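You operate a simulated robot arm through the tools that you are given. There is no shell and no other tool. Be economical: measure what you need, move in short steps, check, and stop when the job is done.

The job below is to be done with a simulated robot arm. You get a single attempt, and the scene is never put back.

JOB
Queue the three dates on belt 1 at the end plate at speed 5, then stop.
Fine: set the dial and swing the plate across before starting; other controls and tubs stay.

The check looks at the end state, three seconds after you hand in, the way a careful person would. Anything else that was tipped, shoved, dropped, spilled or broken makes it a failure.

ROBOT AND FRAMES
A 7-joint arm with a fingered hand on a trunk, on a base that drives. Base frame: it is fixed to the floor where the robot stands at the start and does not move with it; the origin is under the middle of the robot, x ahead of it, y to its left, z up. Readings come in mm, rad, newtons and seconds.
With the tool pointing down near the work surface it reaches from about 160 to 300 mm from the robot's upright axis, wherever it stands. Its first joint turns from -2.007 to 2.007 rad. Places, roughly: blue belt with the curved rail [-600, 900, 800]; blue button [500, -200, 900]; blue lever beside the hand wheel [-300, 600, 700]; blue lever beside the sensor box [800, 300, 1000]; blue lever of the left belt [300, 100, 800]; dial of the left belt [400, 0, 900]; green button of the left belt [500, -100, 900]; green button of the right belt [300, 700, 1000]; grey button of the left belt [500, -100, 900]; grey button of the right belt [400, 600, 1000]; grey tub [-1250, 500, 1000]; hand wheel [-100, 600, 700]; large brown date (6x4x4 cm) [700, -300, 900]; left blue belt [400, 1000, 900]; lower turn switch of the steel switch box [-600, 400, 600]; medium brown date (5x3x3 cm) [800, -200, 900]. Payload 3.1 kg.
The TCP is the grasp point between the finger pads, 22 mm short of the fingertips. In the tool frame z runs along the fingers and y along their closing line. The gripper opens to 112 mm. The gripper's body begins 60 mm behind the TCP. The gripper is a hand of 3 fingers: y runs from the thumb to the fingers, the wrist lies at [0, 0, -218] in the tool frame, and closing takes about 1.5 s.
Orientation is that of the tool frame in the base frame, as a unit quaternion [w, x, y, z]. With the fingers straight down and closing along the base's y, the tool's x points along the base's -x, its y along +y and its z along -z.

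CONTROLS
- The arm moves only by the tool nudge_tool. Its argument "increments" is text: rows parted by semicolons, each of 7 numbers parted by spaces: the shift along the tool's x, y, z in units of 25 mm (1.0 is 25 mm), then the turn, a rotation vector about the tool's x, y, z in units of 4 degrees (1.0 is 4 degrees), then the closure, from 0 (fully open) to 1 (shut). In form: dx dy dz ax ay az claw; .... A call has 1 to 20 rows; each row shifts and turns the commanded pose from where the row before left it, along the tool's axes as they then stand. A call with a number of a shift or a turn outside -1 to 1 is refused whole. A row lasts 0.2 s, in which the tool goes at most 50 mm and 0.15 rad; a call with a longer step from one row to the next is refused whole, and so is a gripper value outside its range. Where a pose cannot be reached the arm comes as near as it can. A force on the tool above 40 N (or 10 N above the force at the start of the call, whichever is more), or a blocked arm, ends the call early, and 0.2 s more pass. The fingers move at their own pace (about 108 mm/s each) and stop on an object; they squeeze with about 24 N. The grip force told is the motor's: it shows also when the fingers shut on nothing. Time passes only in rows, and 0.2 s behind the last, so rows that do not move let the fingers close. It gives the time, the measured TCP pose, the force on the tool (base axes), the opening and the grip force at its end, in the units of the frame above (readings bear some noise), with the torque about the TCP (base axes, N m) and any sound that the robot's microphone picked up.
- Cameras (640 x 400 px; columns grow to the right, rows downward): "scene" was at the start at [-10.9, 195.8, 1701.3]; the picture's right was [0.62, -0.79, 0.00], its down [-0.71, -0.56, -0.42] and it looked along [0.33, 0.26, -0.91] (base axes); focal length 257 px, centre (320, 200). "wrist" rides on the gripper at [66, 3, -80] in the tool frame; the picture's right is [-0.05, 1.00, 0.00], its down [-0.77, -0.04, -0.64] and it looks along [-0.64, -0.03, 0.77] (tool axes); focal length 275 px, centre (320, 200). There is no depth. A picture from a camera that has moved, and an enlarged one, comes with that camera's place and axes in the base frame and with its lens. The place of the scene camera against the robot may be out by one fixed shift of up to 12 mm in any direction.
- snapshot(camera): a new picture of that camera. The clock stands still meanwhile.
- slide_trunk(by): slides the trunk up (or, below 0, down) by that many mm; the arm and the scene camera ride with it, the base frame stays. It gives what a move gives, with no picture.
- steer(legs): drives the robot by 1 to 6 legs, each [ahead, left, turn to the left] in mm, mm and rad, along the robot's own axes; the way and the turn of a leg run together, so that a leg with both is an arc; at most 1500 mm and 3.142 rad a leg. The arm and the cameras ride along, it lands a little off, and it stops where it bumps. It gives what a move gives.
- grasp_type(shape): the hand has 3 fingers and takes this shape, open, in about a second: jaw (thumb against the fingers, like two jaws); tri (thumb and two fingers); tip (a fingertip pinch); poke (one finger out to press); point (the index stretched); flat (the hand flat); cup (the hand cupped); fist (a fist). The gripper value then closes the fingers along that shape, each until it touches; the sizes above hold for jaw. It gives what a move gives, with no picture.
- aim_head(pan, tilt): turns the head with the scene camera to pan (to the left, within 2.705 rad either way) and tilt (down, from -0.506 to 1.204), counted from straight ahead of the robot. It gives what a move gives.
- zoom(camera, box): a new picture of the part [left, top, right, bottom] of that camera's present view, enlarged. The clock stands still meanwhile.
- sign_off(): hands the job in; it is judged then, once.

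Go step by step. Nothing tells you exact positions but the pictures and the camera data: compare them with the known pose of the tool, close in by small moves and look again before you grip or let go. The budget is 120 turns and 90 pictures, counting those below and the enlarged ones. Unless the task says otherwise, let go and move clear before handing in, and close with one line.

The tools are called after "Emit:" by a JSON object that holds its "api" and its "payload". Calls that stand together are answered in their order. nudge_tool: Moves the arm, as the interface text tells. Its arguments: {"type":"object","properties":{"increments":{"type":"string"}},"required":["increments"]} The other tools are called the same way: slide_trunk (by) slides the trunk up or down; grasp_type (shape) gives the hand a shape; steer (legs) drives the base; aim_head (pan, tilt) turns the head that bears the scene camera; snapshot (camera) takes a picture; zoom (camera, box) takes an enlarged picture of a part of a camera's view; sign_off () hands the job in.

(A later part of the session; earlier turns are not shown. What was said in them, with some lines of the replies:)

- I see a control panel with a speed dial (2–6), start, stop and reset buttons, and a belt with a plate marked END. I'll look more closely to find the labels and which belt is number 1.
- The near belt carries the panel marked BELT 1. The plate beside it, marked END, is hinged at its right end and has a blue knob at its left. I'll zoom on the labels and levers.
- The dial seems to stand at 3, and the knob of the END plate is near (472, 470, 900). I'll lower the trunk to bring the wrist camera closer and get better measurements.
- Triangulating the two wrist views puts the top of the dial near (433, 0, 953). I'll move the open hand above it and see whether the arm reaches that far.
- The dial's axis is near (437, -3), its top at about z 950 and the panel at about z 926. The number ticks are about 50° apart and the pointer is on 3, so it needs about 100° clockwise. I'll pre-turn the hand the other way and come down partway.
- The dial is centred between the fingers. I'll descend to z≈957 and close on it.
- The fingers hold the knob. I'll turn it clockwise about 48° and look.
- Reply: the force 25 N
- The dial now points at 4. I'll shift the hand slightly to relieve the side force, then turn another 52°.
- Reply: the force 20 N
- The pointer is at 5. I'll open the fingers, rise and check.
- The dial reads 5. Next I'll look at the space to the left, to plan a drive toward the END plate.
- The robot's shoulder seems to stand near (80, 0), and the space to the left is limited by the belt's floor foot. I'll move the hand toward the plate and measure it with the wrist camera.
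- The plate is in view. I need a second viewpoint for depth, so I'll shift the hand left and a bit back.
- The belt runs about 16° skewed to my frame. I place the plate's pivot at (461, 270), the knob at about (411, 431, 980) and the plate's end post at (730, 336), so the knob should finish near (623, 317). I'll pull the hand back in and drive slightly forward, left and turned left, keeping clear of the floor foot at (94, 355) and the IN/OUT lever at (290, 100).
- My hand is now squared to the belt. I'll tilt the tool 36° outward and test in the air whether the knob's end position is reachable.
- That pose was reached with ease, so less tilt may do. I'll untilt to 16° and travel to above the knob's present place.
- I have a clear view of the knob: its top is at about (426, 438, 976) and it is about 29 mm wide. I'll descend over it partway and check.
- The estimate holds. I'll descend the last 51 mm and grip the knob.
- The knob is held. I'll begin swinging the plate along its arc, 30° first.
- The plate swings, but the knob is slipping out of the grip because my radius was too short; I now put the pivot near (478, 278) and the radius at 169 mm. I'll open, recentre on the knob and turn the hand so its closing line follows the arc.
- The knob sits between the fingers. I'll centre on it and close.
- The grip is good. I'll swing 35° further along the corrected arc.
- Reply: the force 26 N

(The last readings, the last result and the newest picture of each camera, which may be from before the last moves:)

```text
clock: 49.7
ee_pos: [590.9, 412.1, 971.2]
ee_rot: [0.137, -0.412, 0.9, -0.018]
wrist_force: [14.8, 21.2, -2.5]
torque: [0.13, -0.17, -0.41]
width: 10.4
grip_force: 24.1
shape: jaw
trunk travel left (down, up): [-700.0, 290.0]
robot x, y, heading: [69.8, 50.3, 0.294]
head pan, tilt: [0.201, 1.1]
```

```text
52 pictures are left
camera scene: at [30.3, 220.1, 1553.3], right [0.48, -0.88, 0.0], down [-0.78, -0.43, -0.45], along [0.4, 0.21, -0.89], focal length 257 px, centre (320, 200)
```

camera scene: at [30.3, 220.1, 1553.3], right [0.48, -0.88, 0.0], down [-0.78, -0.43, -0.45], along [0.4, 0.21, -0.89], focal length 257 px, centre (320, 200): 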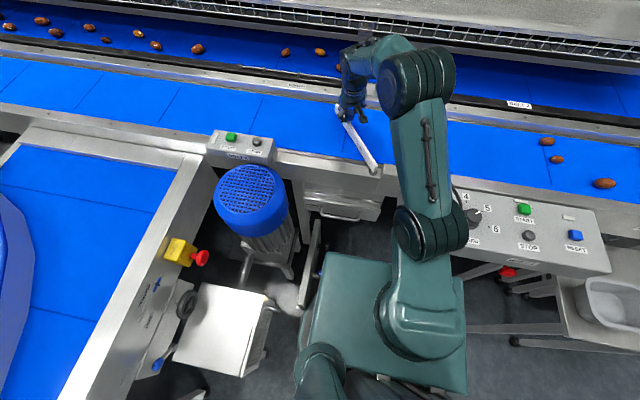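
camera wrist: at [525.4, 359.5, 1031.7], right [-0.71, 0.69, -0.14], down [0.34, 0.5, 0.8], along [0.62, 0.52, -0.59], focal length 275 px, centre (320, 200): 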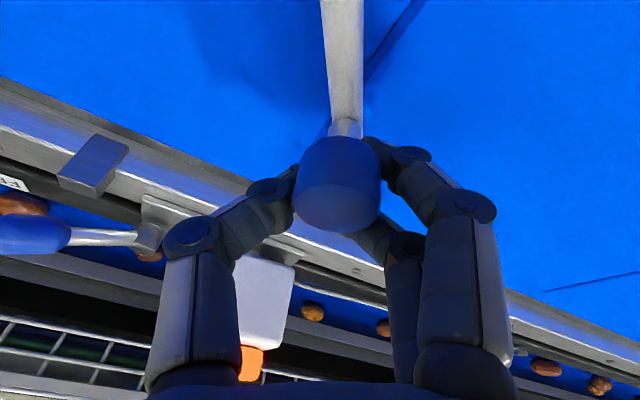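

The plate is about 54° across and the knob is drifting in the grip again. I'll release, recentre and turn the hand back so the fingers push squarely for the last stretch.

Emit:
{"api": "nudge_tool", "payload": {"increments": "0 0 0 0 0 0 0.6; 0 0 0 0 0 0 0.3; 0 0 0 0 0 0 0.2; 0 0 0 0 0 0 0.2; 0.405 0.362 -0.154 0 0 0 0.2; 0 0 0 0 0 1 0.2; 0 0 0 0 0 1 0.2; 0 0 0 0 0 1 0.2; 0 0 0 0 0 1 0.2; 0 0 0 0 0 1 0.2; 0 0 0 0 0 1 0.2; 0 0 0 0 0 1 0.2; 0 0 0 0 0 1 0.2"}}

Emit:
{"api": "snapshot", "payload": {"camera": "wrist"}}

```text
clock: 52.5
ee_pos: [573.5, 406.1, 972.3]
ee_rot: [0.137, -0.146, 0.979, 0.021]
wrist_force: [-0.1, 0.2, -0.5]
torque: [0.03, 0.0, 0.0]
width: 89.4
grip_force: 0.1
shape: jaw
trunk travel left (down, up): [-700.0, 290.0]
robot x, y, heading: [68.0, 50.5, 0.3]
head pan, tilt: [0.201, 1.1]
```

```text
51 pictures are left
camera wrist: at [489.8, 385.5, 1032.6], right [-0.25, 0.97, 0.01], down [0.55, 0.13, 0.82], along [0.8, 0.21, -0.57], focal length 275 px, centre (320, 200)
```

wrist: 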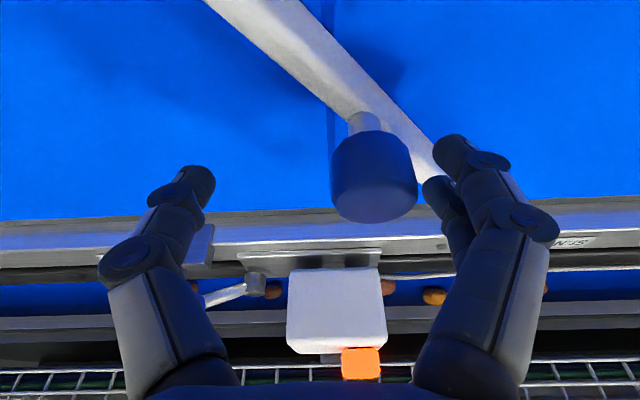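

The knob is now at about (562, 424), with the plate about 47° across. I'll recentre, grip and continue to about 72°.

Emit:
{"api": "nudge_tool", "payload": {"increments": "0.227 0.8 -0.065 0 0 0 0.2; 0 0 0 0 0 0 0.4; 0 0 0 0 0 0 0.6; 0 0 0 0 0 0 0.8; 0 0 0 0 0 0 1; 0 0 0 0 0 0 1; 0 0 0 0 0 0 1; -0.365 -0.452 0.105 0 0 0 1; -0.327 -0.48 0.094 0 0 0 1; -0.284 -0.508 0.082 0 0 0 1; -0.242 -0.536 0.07 0 0 0 1; -0.196 -0.552 0.056 0 0 0 1; 0 0 0 0 0 0 1"}}

Emit:
{"api": "snapshot", "payload": {"camera": "wrist"}}

```text
clock: 55.3
ee_pos: [618.6, 375.9, 971.9]
ee_rot: [0.137, -0.148, 0.979, 0.021]
wrist_force: [8.4, 6.6, -4.5]
torque: [0.03, -0.16, -0.18]
width: 17.0
grip_force: 24.2
shape: jaw
trunk travel left (down, up): [-700.0, 290.0]
robot x, y, heading: [70.2, 50.9, 0.298]
head pan, tilt: [0.201, 1.1]
```

```text
50 pictures are left
camera wrist: at [534.4, 354.9, 1031.3], right [-0.25, 0.97, 0.01], down [0.55, 0.13, 0.82], along [0.8, 0.21, -0.57], focal length 275 px, centre (320, 200)
```

wrist: 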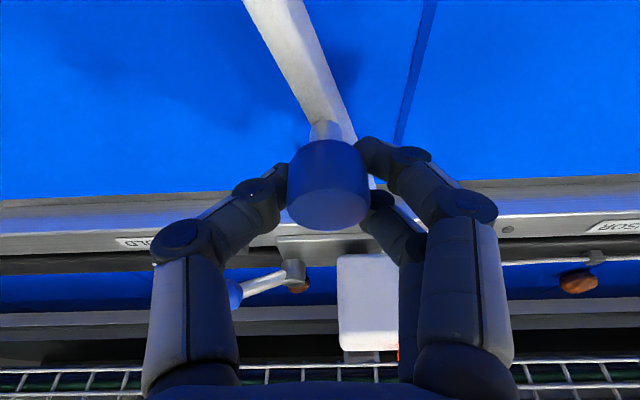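

The plate is about 71° across with a good grip. I'll continue toward the post.

Emit:
{"api": "nudge_tool", "payload": {"increments": "-0.15 -0.568 0.043 0 0 0 1; -0.1 -0.584 0.029 0 0 0 1; -0.05 -0.4 0.014 0 0 0 1; 0 0 0 0 0 0 1"}}

Emit:
{"api": "snapshot", "payload": {"camera": "wrist"}}

Emit:
{"api": "zoom", "payload": {"camera": "scene", "box": [280, 60, 480, 185]}}

```text
clock: 56.3
ee_pos: [638.0, 341.6, 970.3]
ee_rot: [0.137, -0.146, 0.98, 0.02]
wrist_force: [18.7, 8.3, -0.4]
torque: [-0.01, -0.22, -0.38]
width: 16.5
grip_force: 23.9
shape: jaw
trunk travel left (down, up): [-700.0, 290.0]
robot x, y, heading: [69.8, 50.5, 0.296]
head pan, tilt: [0.201, 1.1]
```

```text
49 pictures are left
camera wrist: at [555.2, 319.6, 1030.1], right [-0.25, 0.97, 0.01], down [0.55, 0.13, 0.82], along [0.8, 0.21, -0.57], focal length 275 px, centre (320, 200)
```

wrist: 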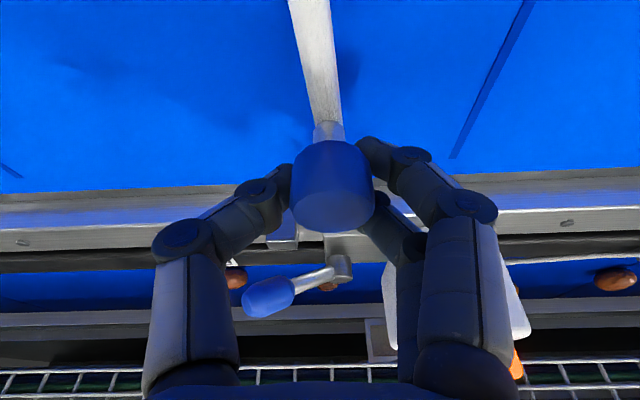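

```text
3.20 times, centred on (380, 122) of scene
camera zoom: at [31.3, 216.4, 1553.7], right [0.48, -0.88, 0.0], down [-0.78, -0.43, -0.45], along [0.4, 0.22, -0.89], focal length 822 px, centre (128, 448)
```

zoom: 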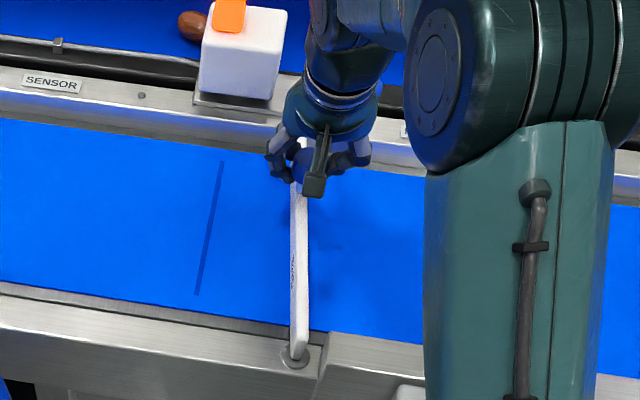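

The plate is about 82° across, and the blue post that stops it is just beyond its tip. I'll ease it onto the post in small steps.

Emit:
{"api": "nudge_tool", "payload": {"increments": "0 -0.25 0 0 0 0 1; 0 -0.25 0 0 0 0 1; 0 -0.2 0 0 0 0 1; 0 0 0 0 0 0 1"}}

Emit:
{"api": "snapshot", "payload": {"camera": "wrist"}}

```text
clock: 57.3
ee_pos: [643.8, 324.7, 970.9]
ee_rot: [0.138, -0.147, 0.979, 0.021]
wrist_force: [26.6, 9.4, -2.9]
torque: [0.0, -0.33, -0.41]
width: 16.2
grip_force: 23.3
shape: jaw
trunk travel left (down, up): [-700.0, 290.0]
robot x, y, heading: [67.2, 49.8, 0.292]
head pan, tilt: [0.201, 1.1]
```

```text
47 pictures are left
camera wrist: at [561.5, 303.6, 1029.8], right [-0.25, 0.97, 0.01], down [0.55, 0.13, 0.82], along [0.8, 0.21, -0.57], focal length 275 px, centre (320, 200)
```

wrist: 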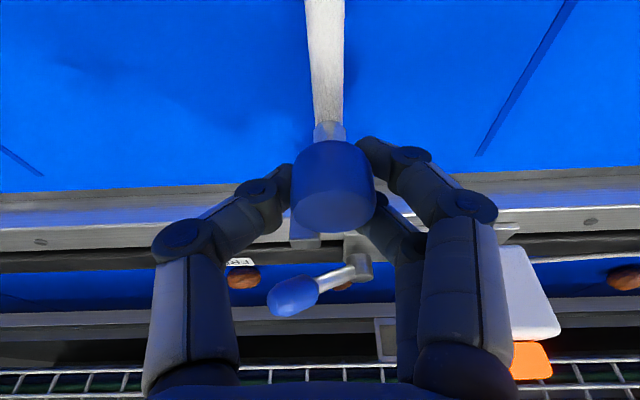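

The force reading says I'm pulling inward. I'll ease outward a little and press the last millimetres toward the post.

Emit:
{"api": "nudge_tool", "payload": {"increments": "-0.2 0 0.055 0 0 0 1; 0 -0.2 0 0 0 0 1; 0 -0.2 0 0 0 0 1; 0 0 0 0 0 0 1"}}

Emit:
{"api": "snapshot", "payload": {"camera": "wrist"}}

```text
clock: 58.3
ee_pos: [648.2, 319.4, 970.3]
ee_rot: [0.135, -0.148, 0.979, 0.019]
wrist_force: [5.9, 17.8, -9.0]
torque: [0.07, -0.12, -0.2]
width: 14.8
grip_force: 24.0
shape: jaw
trunk travel left (down, up): [-700.0, 290.0]
robot x, y, heading: [70.1, 50.3, 0.298]
head pan, tilt: [0.201, 1.1]
```

```text
46 pictures are left
camera wrist: at [564.9, 299.3, 1030.0], right [-0.25, 0.97, 0.01], down [0.55, 0.14, 0.82], along [0.79, 0.21, -0.57], focal length 275 px, centre (320, 200)
```

wrist: 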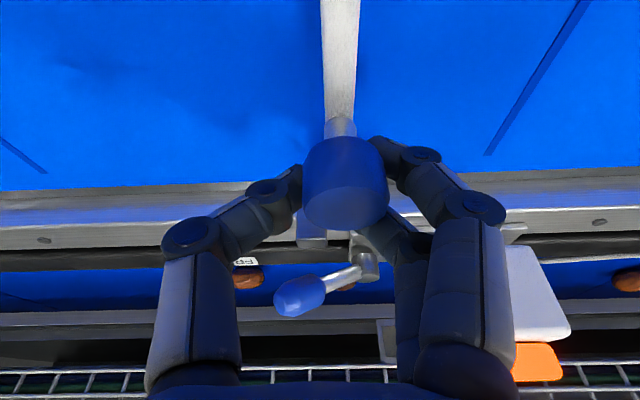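

A reaction of about 18 N suggests the plate is on the post. I'll open, rise and inspect.

Emit:
{"api": "nudge_tool", "payload": {"increments": "0 0.15 0 0 0 0 0.7; 0 0 0 0 0 0 0.5; 0 0 0 0 0 0 0.4; 0 0 0 0 0 0 0.4; -0.276 0 -0.961 0 0 0 0.4; -0.276 0 -0.961 0 0 0 0.4; -0.276 0 -0.961 0 0 0 0.4; 0.7 0 -0.961 0 0 0 0.4; 0.7 0 -0.961 0 0 0 0; 0.9 0 0 0 0 0 0; 0.9 0 0 0 0 0 0"}}

Emit:
{"api": "snapshot", "payload": {"camera": "wrist"}}

Emit:
{"api": "snapshot", "payload": {"camera": "scene"}}

```text
clock: 60.7
ee_pos: [560.8, 291.1, 1071.6]
ee_rot: [0.138, -0.148, 0.979, 0.021]
wrist_force: [-0.5, 0.4, 0.9]
torque: [0.02, 0.04, 0.01]
width: 111.7
grip_force: 0.0
shape: jaw
trunk travel left (down, up): [-700.0, 290.0]
robot x, y, heading: [67.7, 51.9, 0.298]
head pan, tilt: [0.201, 1.1]
```

```text
45 pictures are left
camera wrist: at [476.9, 270.6, 1130.7], right [-0.25, 0.97, 0.01], down [0.55, 0.13, 0.82], along [0.8, 0.21, -0.57], focal length 275 px, centre (320, 200)
```

wrist: 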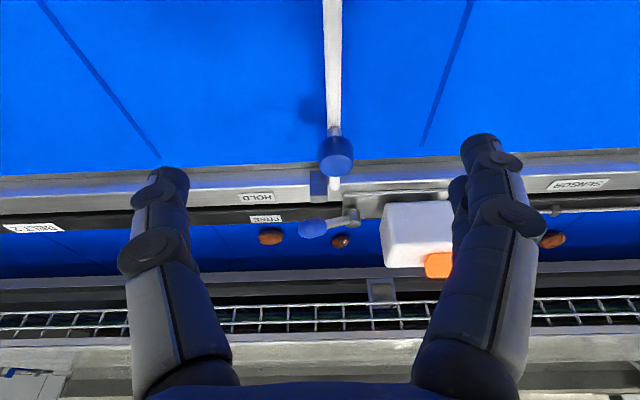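

```text
44 pictures are left
camera scene: at [25.3, 213.4, 1553.8], right [0.48, -0.88, 0.0], down [-0.78, -0.43, -0.45], along [0.4, 0.22, -0.89], focal length 257 px, centre (320, 200)
```

scene: 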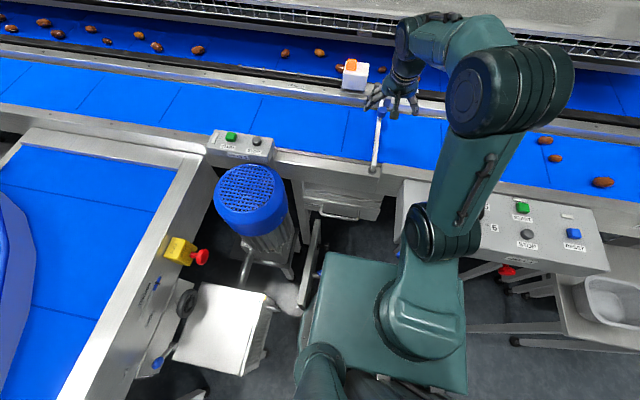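

Emit:
{"api": "zoom", "payload": {"camera": "wrist", "box": [240, 100, 440, 260]}}

Emit:
{"api": "zoom", "payload": {"camera": "scene", "box": [440, 110, 640, 260]}}

```text
2.50 times, centred on (340, 180) of wrist
camera zoom: at [476.9, 270.6, 1130.7], right [-0.25, 0.97, 0.01], down [0.55, 0.13, 0.82], along [0.8, 0.21, -0.57], focal length 688 px, centre (270, 250)
```

zoom: 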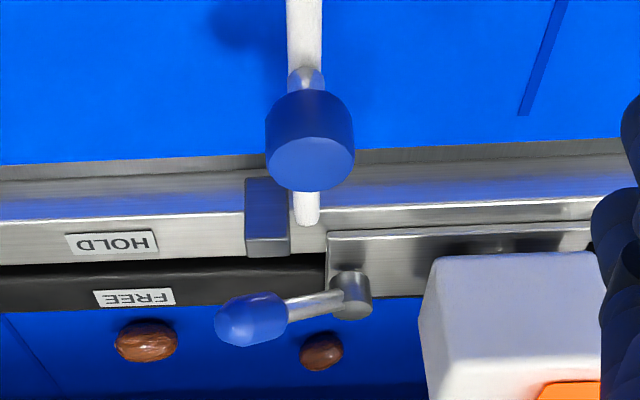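

```text
2.67 times, centred on (540, 185) of scene
camera zoom: at [25.3, 213.4, 1553.8], right [0.48, -0.88, 0.0], down [-0.78, -0.43, -0.45], along [0.4, 0.22, -0.89], focal length 685 px, centre (-267, 240)
```

zoom: 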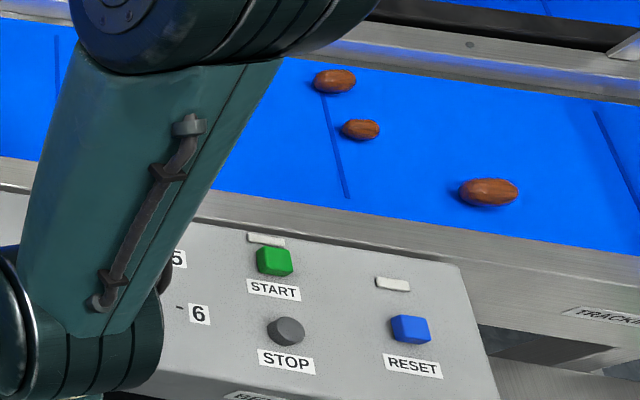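

The plate lies against the post, across the belt. Next I'll move above the START/STOP buttons, untilt, and take the poke shape.

Emit:
{"api": "nudge_tool", "payload": {"increments": "0.4 -0.95 -0.104 0 0 0 0; 0.4 -0.95 -0.104 0 0 0 0; 0.4 -0.95 -0.104 0 0 0 0; 0.4 -0.95 -0.104 0 0 0 0; 0.4 -0.95 -0.104 0 0 0 0; 0.4 -0.95 -0.104 0 0 0 0; 0.4 -0.95 -0.104 0 0 0 0; 0.4 -0.95 -0.104 0 0 0 0; 0.4 -0.95 -0.104 0 0 0 0; 0.4 -0.95 -0.104 0 0 0 0; 0.4 -0.95 -0.104 0 0 0 0; 0.4 -0.95 -0.104 0 0 0 0; 0.4 -0.95 -0.104 0 0 0 0; 0.4 -0.95 -0.104 0 0 0 0; 0.4 -0.95 -0.104 0 0 0 0; 0.4 -0.95 -0.104 0 0 0 0; 0 0 0 0 1 0 0; 0 0 0 0 1 0 0; 0 0 0 0 1 0 0; 0 0 0 0 1 0 0"}}

Emit:
{"api": "grasp_type", "payload": {"shape": "poke"}}

Emit:
{"api": "snapshot", "payload": {"camera": "wrist"}}

Emit:
{"api": "aim_head", "payload": {"pan": -0.5, "tilt": 0.95}}

Emit:
{"api": "snapshot", "payload": {"camera": "scene"}}

```text
clock: 64.9
ee_pos: [513.9, -121.1, 1066.5]
ee_rot: [-0.001, -0.149, 0.989, -0.001]
wrist_force: [0.0, 0.4, -0.2]
torque: [-0.02, 0.0, 0.01]
width: 112.0
grip_force: 0.0
shape: jaw
trunk travel left (down, up): [-700.0, 290.0]
robot x, y, heading: [74.4, 47.8, 0.296]
head pan, tilt: [0.201, 1.1]
```

```text
clock: 65.8
ee_pos: [515.3, -121.1, 1067.3]
ee_rot: [0.0, -0.149, 0.989, 0.0]
wrist_force: [-0.1, 0.0, -0.2]
torque: [-0.04, 0.02, 0.01]
width: 0.0
grip_force: 0.0
shape: poke
trunk travel left (down, up): [-700.0, 290.0]
robot x, y, heading: [72.5, 44.2, 0.305]
head pan, tilt: [0.201, 1.1]
```

```text
41 pictures are left
camera wrist: at [449.8, -136.3, 1147.9], right [-0.25, 0.97, 0.0], down [0.75, 0.19, 0.64], along [0.62, 0.16, -0.77], focal length 275 px, centre (320, 200)
```

wrist: 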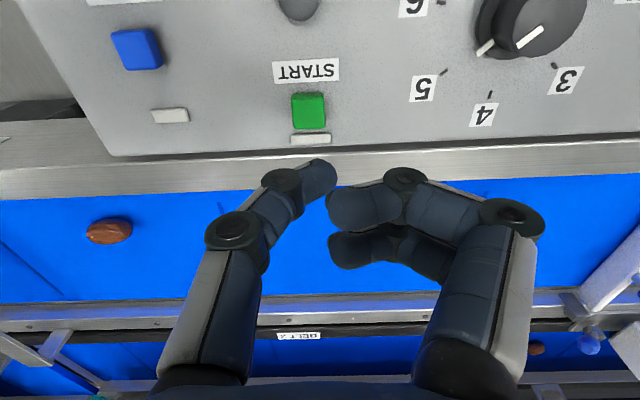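

```text
clock: 66.9
ee_pos: [514.5, -121.8, 1066.9]
ee_rot: [0.001, -0.149, 0.989, 0.0]
wrist_force: [-0.4, -0.3, 1.0]
torque: [0.0, -0.01, 0.02]
width: 0.0
grip_force: 0.1
shape: poke
trunk travel left (down, up): [-700.0, 290.0]
robot x, y, heading: [72.1, 50.3, 0.301]
head pan, tilt: [-0.499, 0.949]
```

```text
40 pictures are left
camera scene: at [41.9, 169.1, 1564.0], right [-0.2, -0.98, 0.0], down [-0.8, 0.16, -0.58], along [0.57, -0.12, -0.81], focal length 257 px, centre (320, 200)
```

scene: 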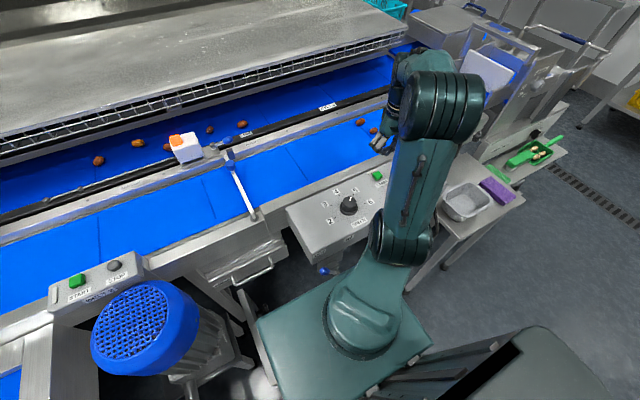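

In the poke shape the outstretched digit ends on the tool axis, about 20 mm beyond the TCP. START is at about (532, -124) and STOP at about (469, -144). I'll align above START and check.

Emit:
{"api": "nudge_tool", "payload": {"increments": "-0.64 -0.3 0 0 0 0 0; 0 0 1 0 0 0 0; 0 0 1 0 0 0 0; 0 0 0.68 0 0 0 0"}}

Emit:
{"api": "snapshot", "payload": {"camera": "wrist"}}

```text
clock: 67.9
ee_pos: [532.4, -123.2, 999.5]
ee_rot: [0.0, -0.149, 0.989, 0.0]
wrist_force: [0.4, 0.6, 0.0]
torque: [-0.02, 0.0, 0.0]
width: 0.0
grip_force: 0.1
shape: poke
trunk travel left (down, up): [-700.0, 290.0]
robot x, y, heading: [71.5, 46.5, 0.296]
head pan, tilt: [-0.499, 0.949]
```

```text
39 pictures are left
camera wrist: at [467.8, -138.0, 1080.4], right [-0.25, 0.97, 0.0], down [0.75, 0.19, 0.64], along [0.62, 0.16, -0.77], focal length 275 px, centre (320, 200)
```

wrist: 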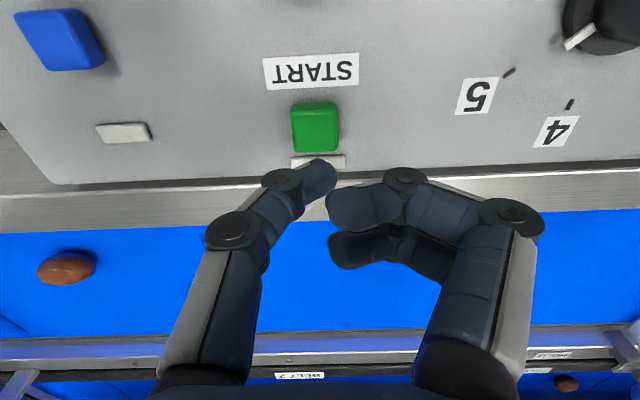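

The finger is aligned. I'll descend slowly and press START.

Emit:
{"api": "nudge_tool", "payload": {"increments": "0 0 0.8 0 0 0 0; 0 0 0.6 0 0 0 0; 0 0 0.2 0 0 0 0; 0 0 0.12 0 0 0 0; 0 0 0.12 0 0 0 0"}}

Emit:
{"api": "snapshot", "payload": {"camera": "wrist"}}

```text
clock: 69.1
ee_pos: [531.6, -125.5, 956.0]
ee_rot: [0.003, -0.148, 0.989, -0.001]
wrist_force: [3.6, -4.7, 21.0]
torque: [-0.09, 0.01, 0.05]
width: 0.0
grip_force: 0.0
shape: poke
trunk travel left (down, up): [-700.0, 290.0]
robot x, y, heading: [68.5, 51.3, 0.301]
head pan, tilt: [-0.499, 0.949]
heard: click
```

```text
38 pictures are left
camera wrist: at [466.9, -139.5, 1036.4], right [-0.25, 0.97, 0.0], down [0.74, 0.19, 0.64], along [0.62, 0.16, -0.77], focal length 275 px, centre (320, 200)
```

wrist: 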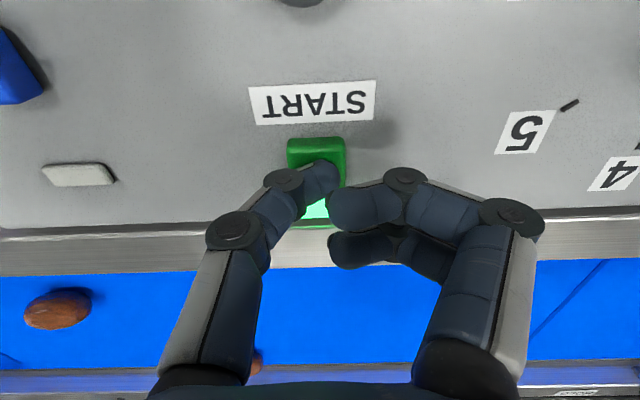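

START clicked and its lamp is lit. I'll rise and go above STOP, then look at the belt.

Emit:
{"api": "nudge_tool", "payload": {"increments": "0 0 -1 0 0 0 0; 0.3 0 -0.8 0 0 0 0; 1 -0.02 0 0 0 0 0; 1 -0.02 0 0 0 0 0; 0.33 0 0 0 0 0 0"}}

Emit:
{"api": "snapshot", "payload": {"camera": "wrist"}}

Emit:
{"api": "snapshot", "payload": {"camera": "scene"}}

```text
clock: 70.3
ee_pos: [469.7, -144.2, 998.4]
ee_rot: [0.0, -0.149, 0.989, -0.001]
wrist_force: [-0.5, 0.7, -0.9]
torque: [0.01, 0.01, 0.02]
width: 0.0
grip_force: 0.2
shape: poke
trunk travel left (down, up): [-700.0, 290.0]
robot x, y, heading: [71.9, 48.8, 0.303]
head pan, tilt: [-0.499, 0.949]
```

```text
37 pictures are left
camera wrist: at [404.5, -160.6, 1079.4], right [-0.25, 0.97, 0.0], down [0.75, 0.19, 0.64], along [0.62, 0.16, -0.77], focal length 275 px, centre (320, 200)
```

wrist: 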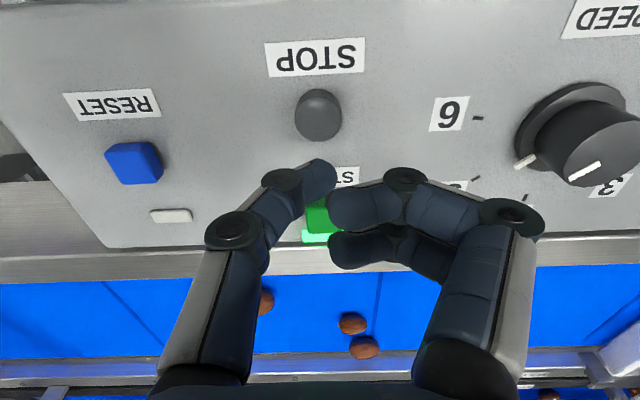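

```text
36 pictures are left
camera scene: at [41.9, 168.8, 1564.0], right [-0.2, -0.98, 0.0], down [-0.8, 0.16, -0.58], along [0.57, -0.12, -0.81], focal length 257 px, centre (320, 200)
```

scene: 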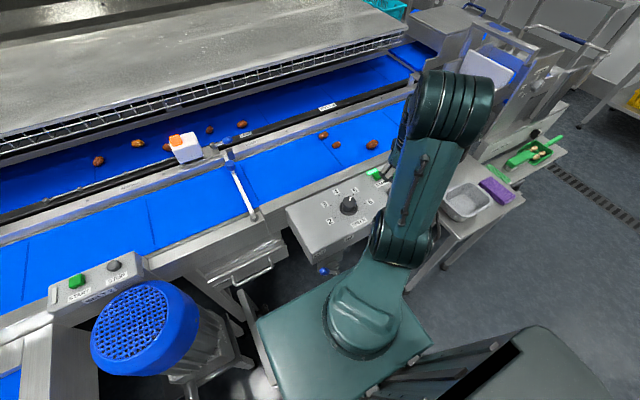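

The belt carries the three dates toward the plate at about 110 mm/s. I'll align over STOP, hover and wait about 2 s.

Emit:
{"api": "nudge_tool", "payload": {"increments": "0.38 0 0.5 0 0 0 0; 0 0 0.4 0 0 0 0; 0 0 0 0 0 0 0; 0 0 0 0 0 0 0; 0 0 0 0 0 0 0; 0 0 0 0 0 0 0; 0 0 0 0 0 0 0; 0 0 0 0 0 0 0; 0 0 0 0 0 0 0"}}

Emit:
{"api": "snapshot", "payload": {"camera": "scene"}}

Emit:
{"api": "snapshot", "payload": {"camera": "wrist"}}

```text
clock: 72.3
ee_pos: [460.7, -147.6, 976.5]
ee_rot: [0.001, -0.149, 0.989, 0.0]
wrist_force: [-0.1, -0.4, 0.5]
torque: [0.03, -0.02, -0.01]
width: 0.1
grip_force: 0.0
shape: poke
trunk travel left (down, up): [-700.0, 290.0]
robot x, y, heading: [69.6, 48.7, 0.298]
head pan, tilt: [-0.499, 0.949]
```

```text
35 pictures are left
camera scene: at [41.9, 168.9, 1564.0], right [-0.2, -0.98, 0.0], down [-0.8, 0.16, -0.58], along [0.57, -0.12, -0.81], focal length 257 px, centre (320, 200)
```

scene: 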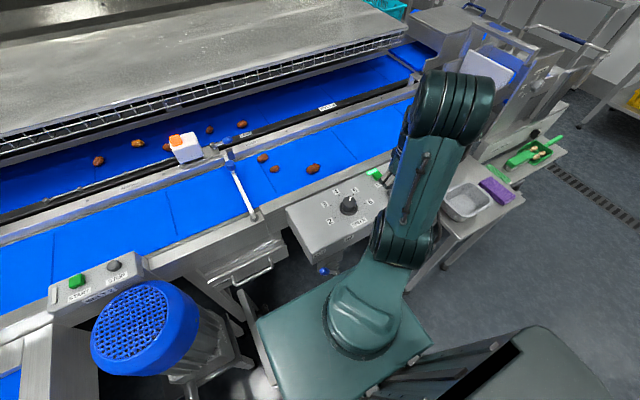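

```text
34 pictures are left
camera wrist: at [395.9, -162.6, 1057.5], right [-0.25, 0.97, 0.0], down [0.75, 0.19, 0.64], along [0.62, 0.16, -0.77], focal length 275 px, centre (320, 200)
```

wrist: 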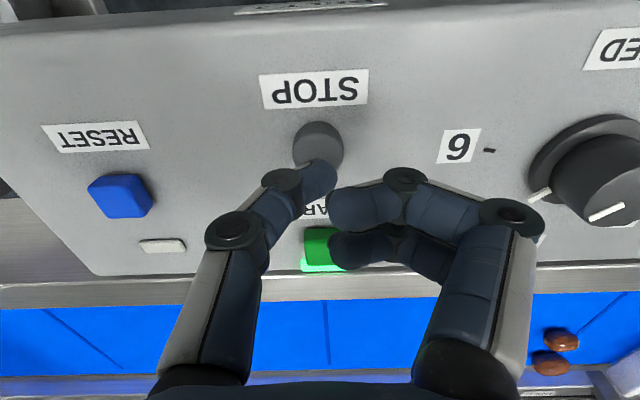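

The leading dates are near the plate and the last needs about 2 s more. I'll wait 1 s and check that the plate holds.

Emit:
{"api": "nudge_tool", "payload": {"increments": "0 0 0 0 0 0 0; 0 0 0 0 0 0 0; 0 0 0 0 0 0 0; 0 0 0 0 0 0 0; 0 0 0 0 0 0 0"}}

Emit:
{"api": "zoom", "payload": {"camera": "scene", "box": [190, 110, 350, 230]}}

```text
clock: 73.5
ee_pos: [460.9, -147.6, 977.3]
ee_rot: [0.0, -0.149, 0.989, 0.0]
wrist_force: [0.0, -0.3, -0.2]
torque: [0.0, 0.0, 0.0]
width: 0.3
grip_force: 0.0
shape: poke
trunk travel left (down, up): [-700.0, 290.0]
robot x, y, heading: [70.4, 50.8, 0.302]
head pan, tilt: [-0.499, 0.949]
```

```text
3.33 times, centred on (270, 170) of scene
camera zoom: at [41.9, 168.9, 1564.0], right [-0.2, -0.98, 0.0], down [-0.8, 0.16, -0.58], along [0.57, -0.12, -0.81], focal length 856 px, centre (487, 300)
```

zoom: 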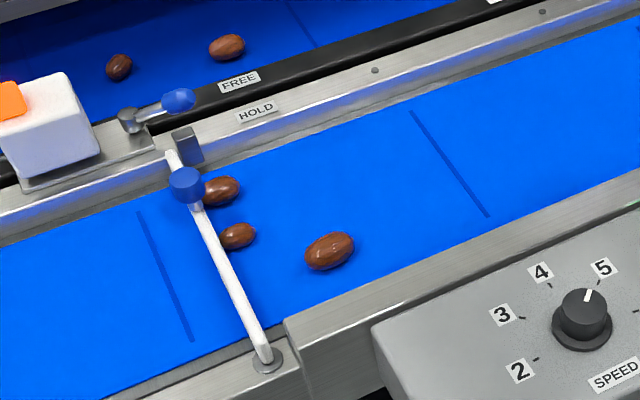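

The two smaller dates have reached the plate, and the large one is about 0.6 s away. I'll wait briefly.

Emit:
{"api": "nudge_tool", "payload": {"increments": "0 0 0.1 0 0 0 0; 0 0 0.1 0 0 0 0"}}

Emit:
{"api": "zoom", "payload": {"camera": "scene", "box": [190, 110, 350, 230]}}

```text
clock: 74.1
ee_pos: [460.8, -147.3, 971.5]
ee_rot: [0.0, -0.15, 0.989, 0.0]
wrist_force: [-0.2, -0.5, -0.1]
torque: [-0.04, -0.02, -0.01]
width: 0.3
grip_force: 0.1
shape: poke
trunk travel left (down, up): [-700.0, 290.0]
robot x, y, heading: [68.9, 47.9, 0.299]
head pan, tilt: [-0.499, 0.949]
```

```text
3.33 times, centred on (270, 170) of scene
camera zoom: at [41.9, 168.9, 1564.0], right [-0.2, -0.98, 0.0], down [-0.8, 0.16, -0.58], along [0.57, -0.12, -0.81], focal length 856 px, centre (487, 300)
```

zoom: 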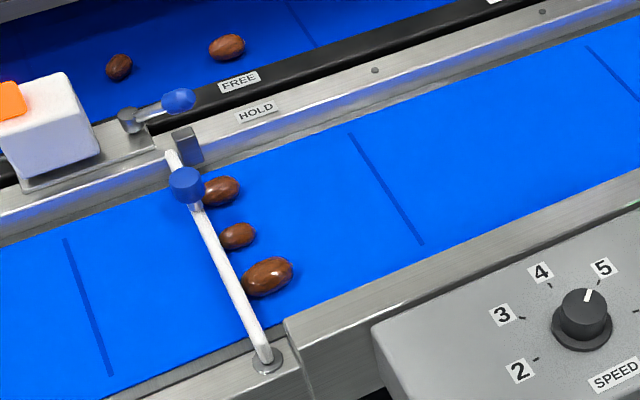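

All three dates are at the plate and it holds. I'll press STOP now.

Emit:
{"api": "nudge_tool", "payload": {"increments": "0 0 0.4 0 0 0 0; 0 0 0.25 0 0 0 0; 0 0 0.12 0 0 0 0"}}

Emit:
{"api": "snapshot", "payload": {"camera": "wrist"}}

```text
clock: 74.9
ee_pos: [460.6, -147.9, 955.8]
ee_rot: [0.003, -0.149, 0.989, -0.001]
wrist_force: [6.1, -9.6, 30.7]
torque: [-0.17, 0.05, 0.04]
width: 0.0
grip_force: 0.1
shape: poke
trunk travel left (down, up): [-700.0, 290.0]
robot x, y, heading: [69.0, 47.6, 0.297]
head pan, tilt: [-0.499, 0.949]
heard: click
```

```text
31 pictures are left
camera wrist: at [395.8, -162.8, 1035.3], right [-0.25, 0.97, 0.0], down [0.74, 0.19, 0.64], along [0.62, 0.16, -0.77], focal length 275 px, centre (320, 200)
```

wrist: 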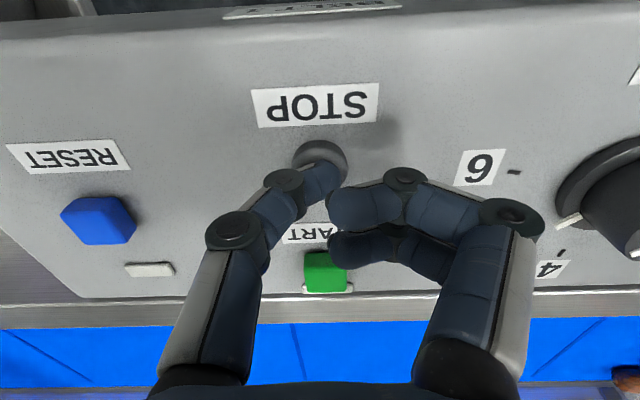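

STOP clicked and the lamp is dark. I'll lift straight clear and check the final state.

Emit:
{"api": "nudge_tool", "payload": {"increments": "0 0 -1 0 0 0 0; 0 0 -1 0 0 0 0; 0 0 -1 0 0 0 0; 0 0 -1 0 0 0 0; 0 0 0 0 0 0 0; 0 0 0 0 0 0 0"}}

Emit:
{"api": "zoom", "payload": {"camera": "scene", "box": [190, 110, 350, 230]}}

Emit:
{"api": "snapshot", "payload": {"camera": "scene"}}

```text
clock: 76.3
ee_pos: [459.4, -144.7, 1053.1]
ee_rot: [0.0, -0.149, 0.989, 0.001]
wrist_force: [-1.0, 0.4, 0.0]
torque: [0.02, -0.02, 0.0]
width: 0.0
grip_force: 0.1
shape: poke
trunk travel left (down, up): [-700.0, 290.0]
robot x, y, heading: [72.7, 50.8, 0.3]
head pan, tilt: [-0.499, 0.949]
```

```text
3.33 times, centred on (270, 170) of scene
camera zoom: at [41.6, 169.0, 1564.0], right [-0.2, -0.98, 0.0], down [-0.8, 0.16, -0.58], along [0.57, -0.12, -0.81], focal length 856 px, centre (487, 300)
```

zoom: 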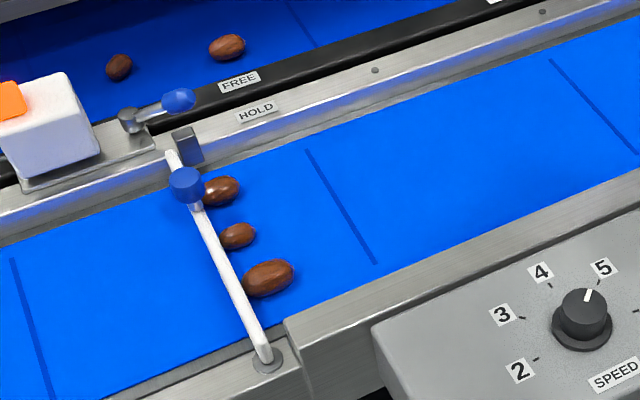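

```text
29 pictures are left
camera scene: at [41.6, 169.0, 1564.0], right [-0.2, -0.98, 0.0], down [-0.8, 0.16, -0.58], along [0.57, -0.12, -0.81], focal length 257 px, centre (320, 200)
```

scene: 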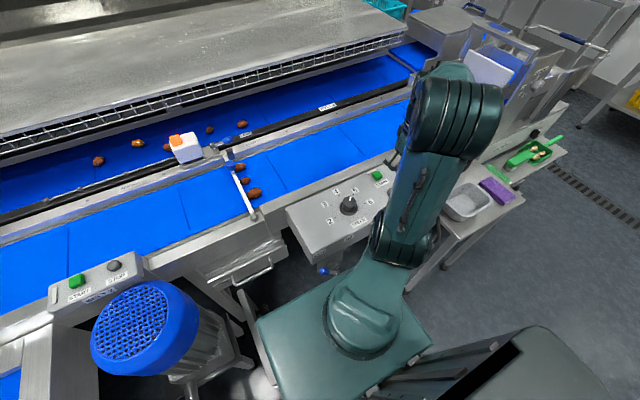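

The three dates rest at the plate. I'll confirm that the belt is at rest.

Emit:
{"api": "nudge_tool", "payload": {"increments": "0 0 0 0 0 0 0; 0 0 0 0 0 0 0; 0 0 0 0 0 0 0"}}

Emit:
{"api": "zoom", "payload": {"camera": "scene", "box": [190, 110, 350, 230]}}

```text
clock: 77.1
ee_pos: [459.7, -145.7, 1053.6]
ee_rot: [0.0, -0.149, 0.989, -0.001]
wrist_force: [0.6, 0.5, 0.0]
torque: [-0.01, 0.04, 0.01]
width: 0.0
grip_force: 0.1
shape: poke
trunk travel left (down, up): [-700.0, 290.0]
robot x, y, heading: [69.3, 47.0, 0.296]
head pan, tilt: [-0.499, 0.949]
```

```text
3.33 times, centred on (270, 170) of scene
camera zoom: at [41.9, 168.9, 1564.0], right [-0.2, -0.98, 0.0], down [-0.8, 0.16, -0.58], along [0.57, -0.12, -0.81], focal length 856 px, centre (487, 300)
```

zoom: 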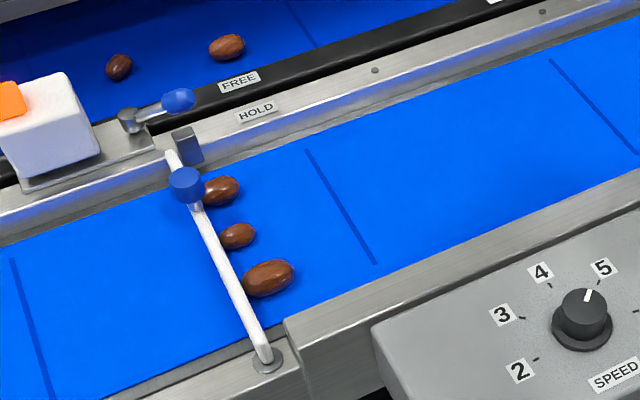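

The belt is still, the dial is at 5, and the three dates are queued at the plate, so I'm handing in.

Emit:
{"api": "sign_off", "payload": {}}

```text
The job is handed in.
```

The three dates on belt 1 are queued against the END plate. I ran the belt at speed 5 and then stopped it, and left the other controls and tubs alone.
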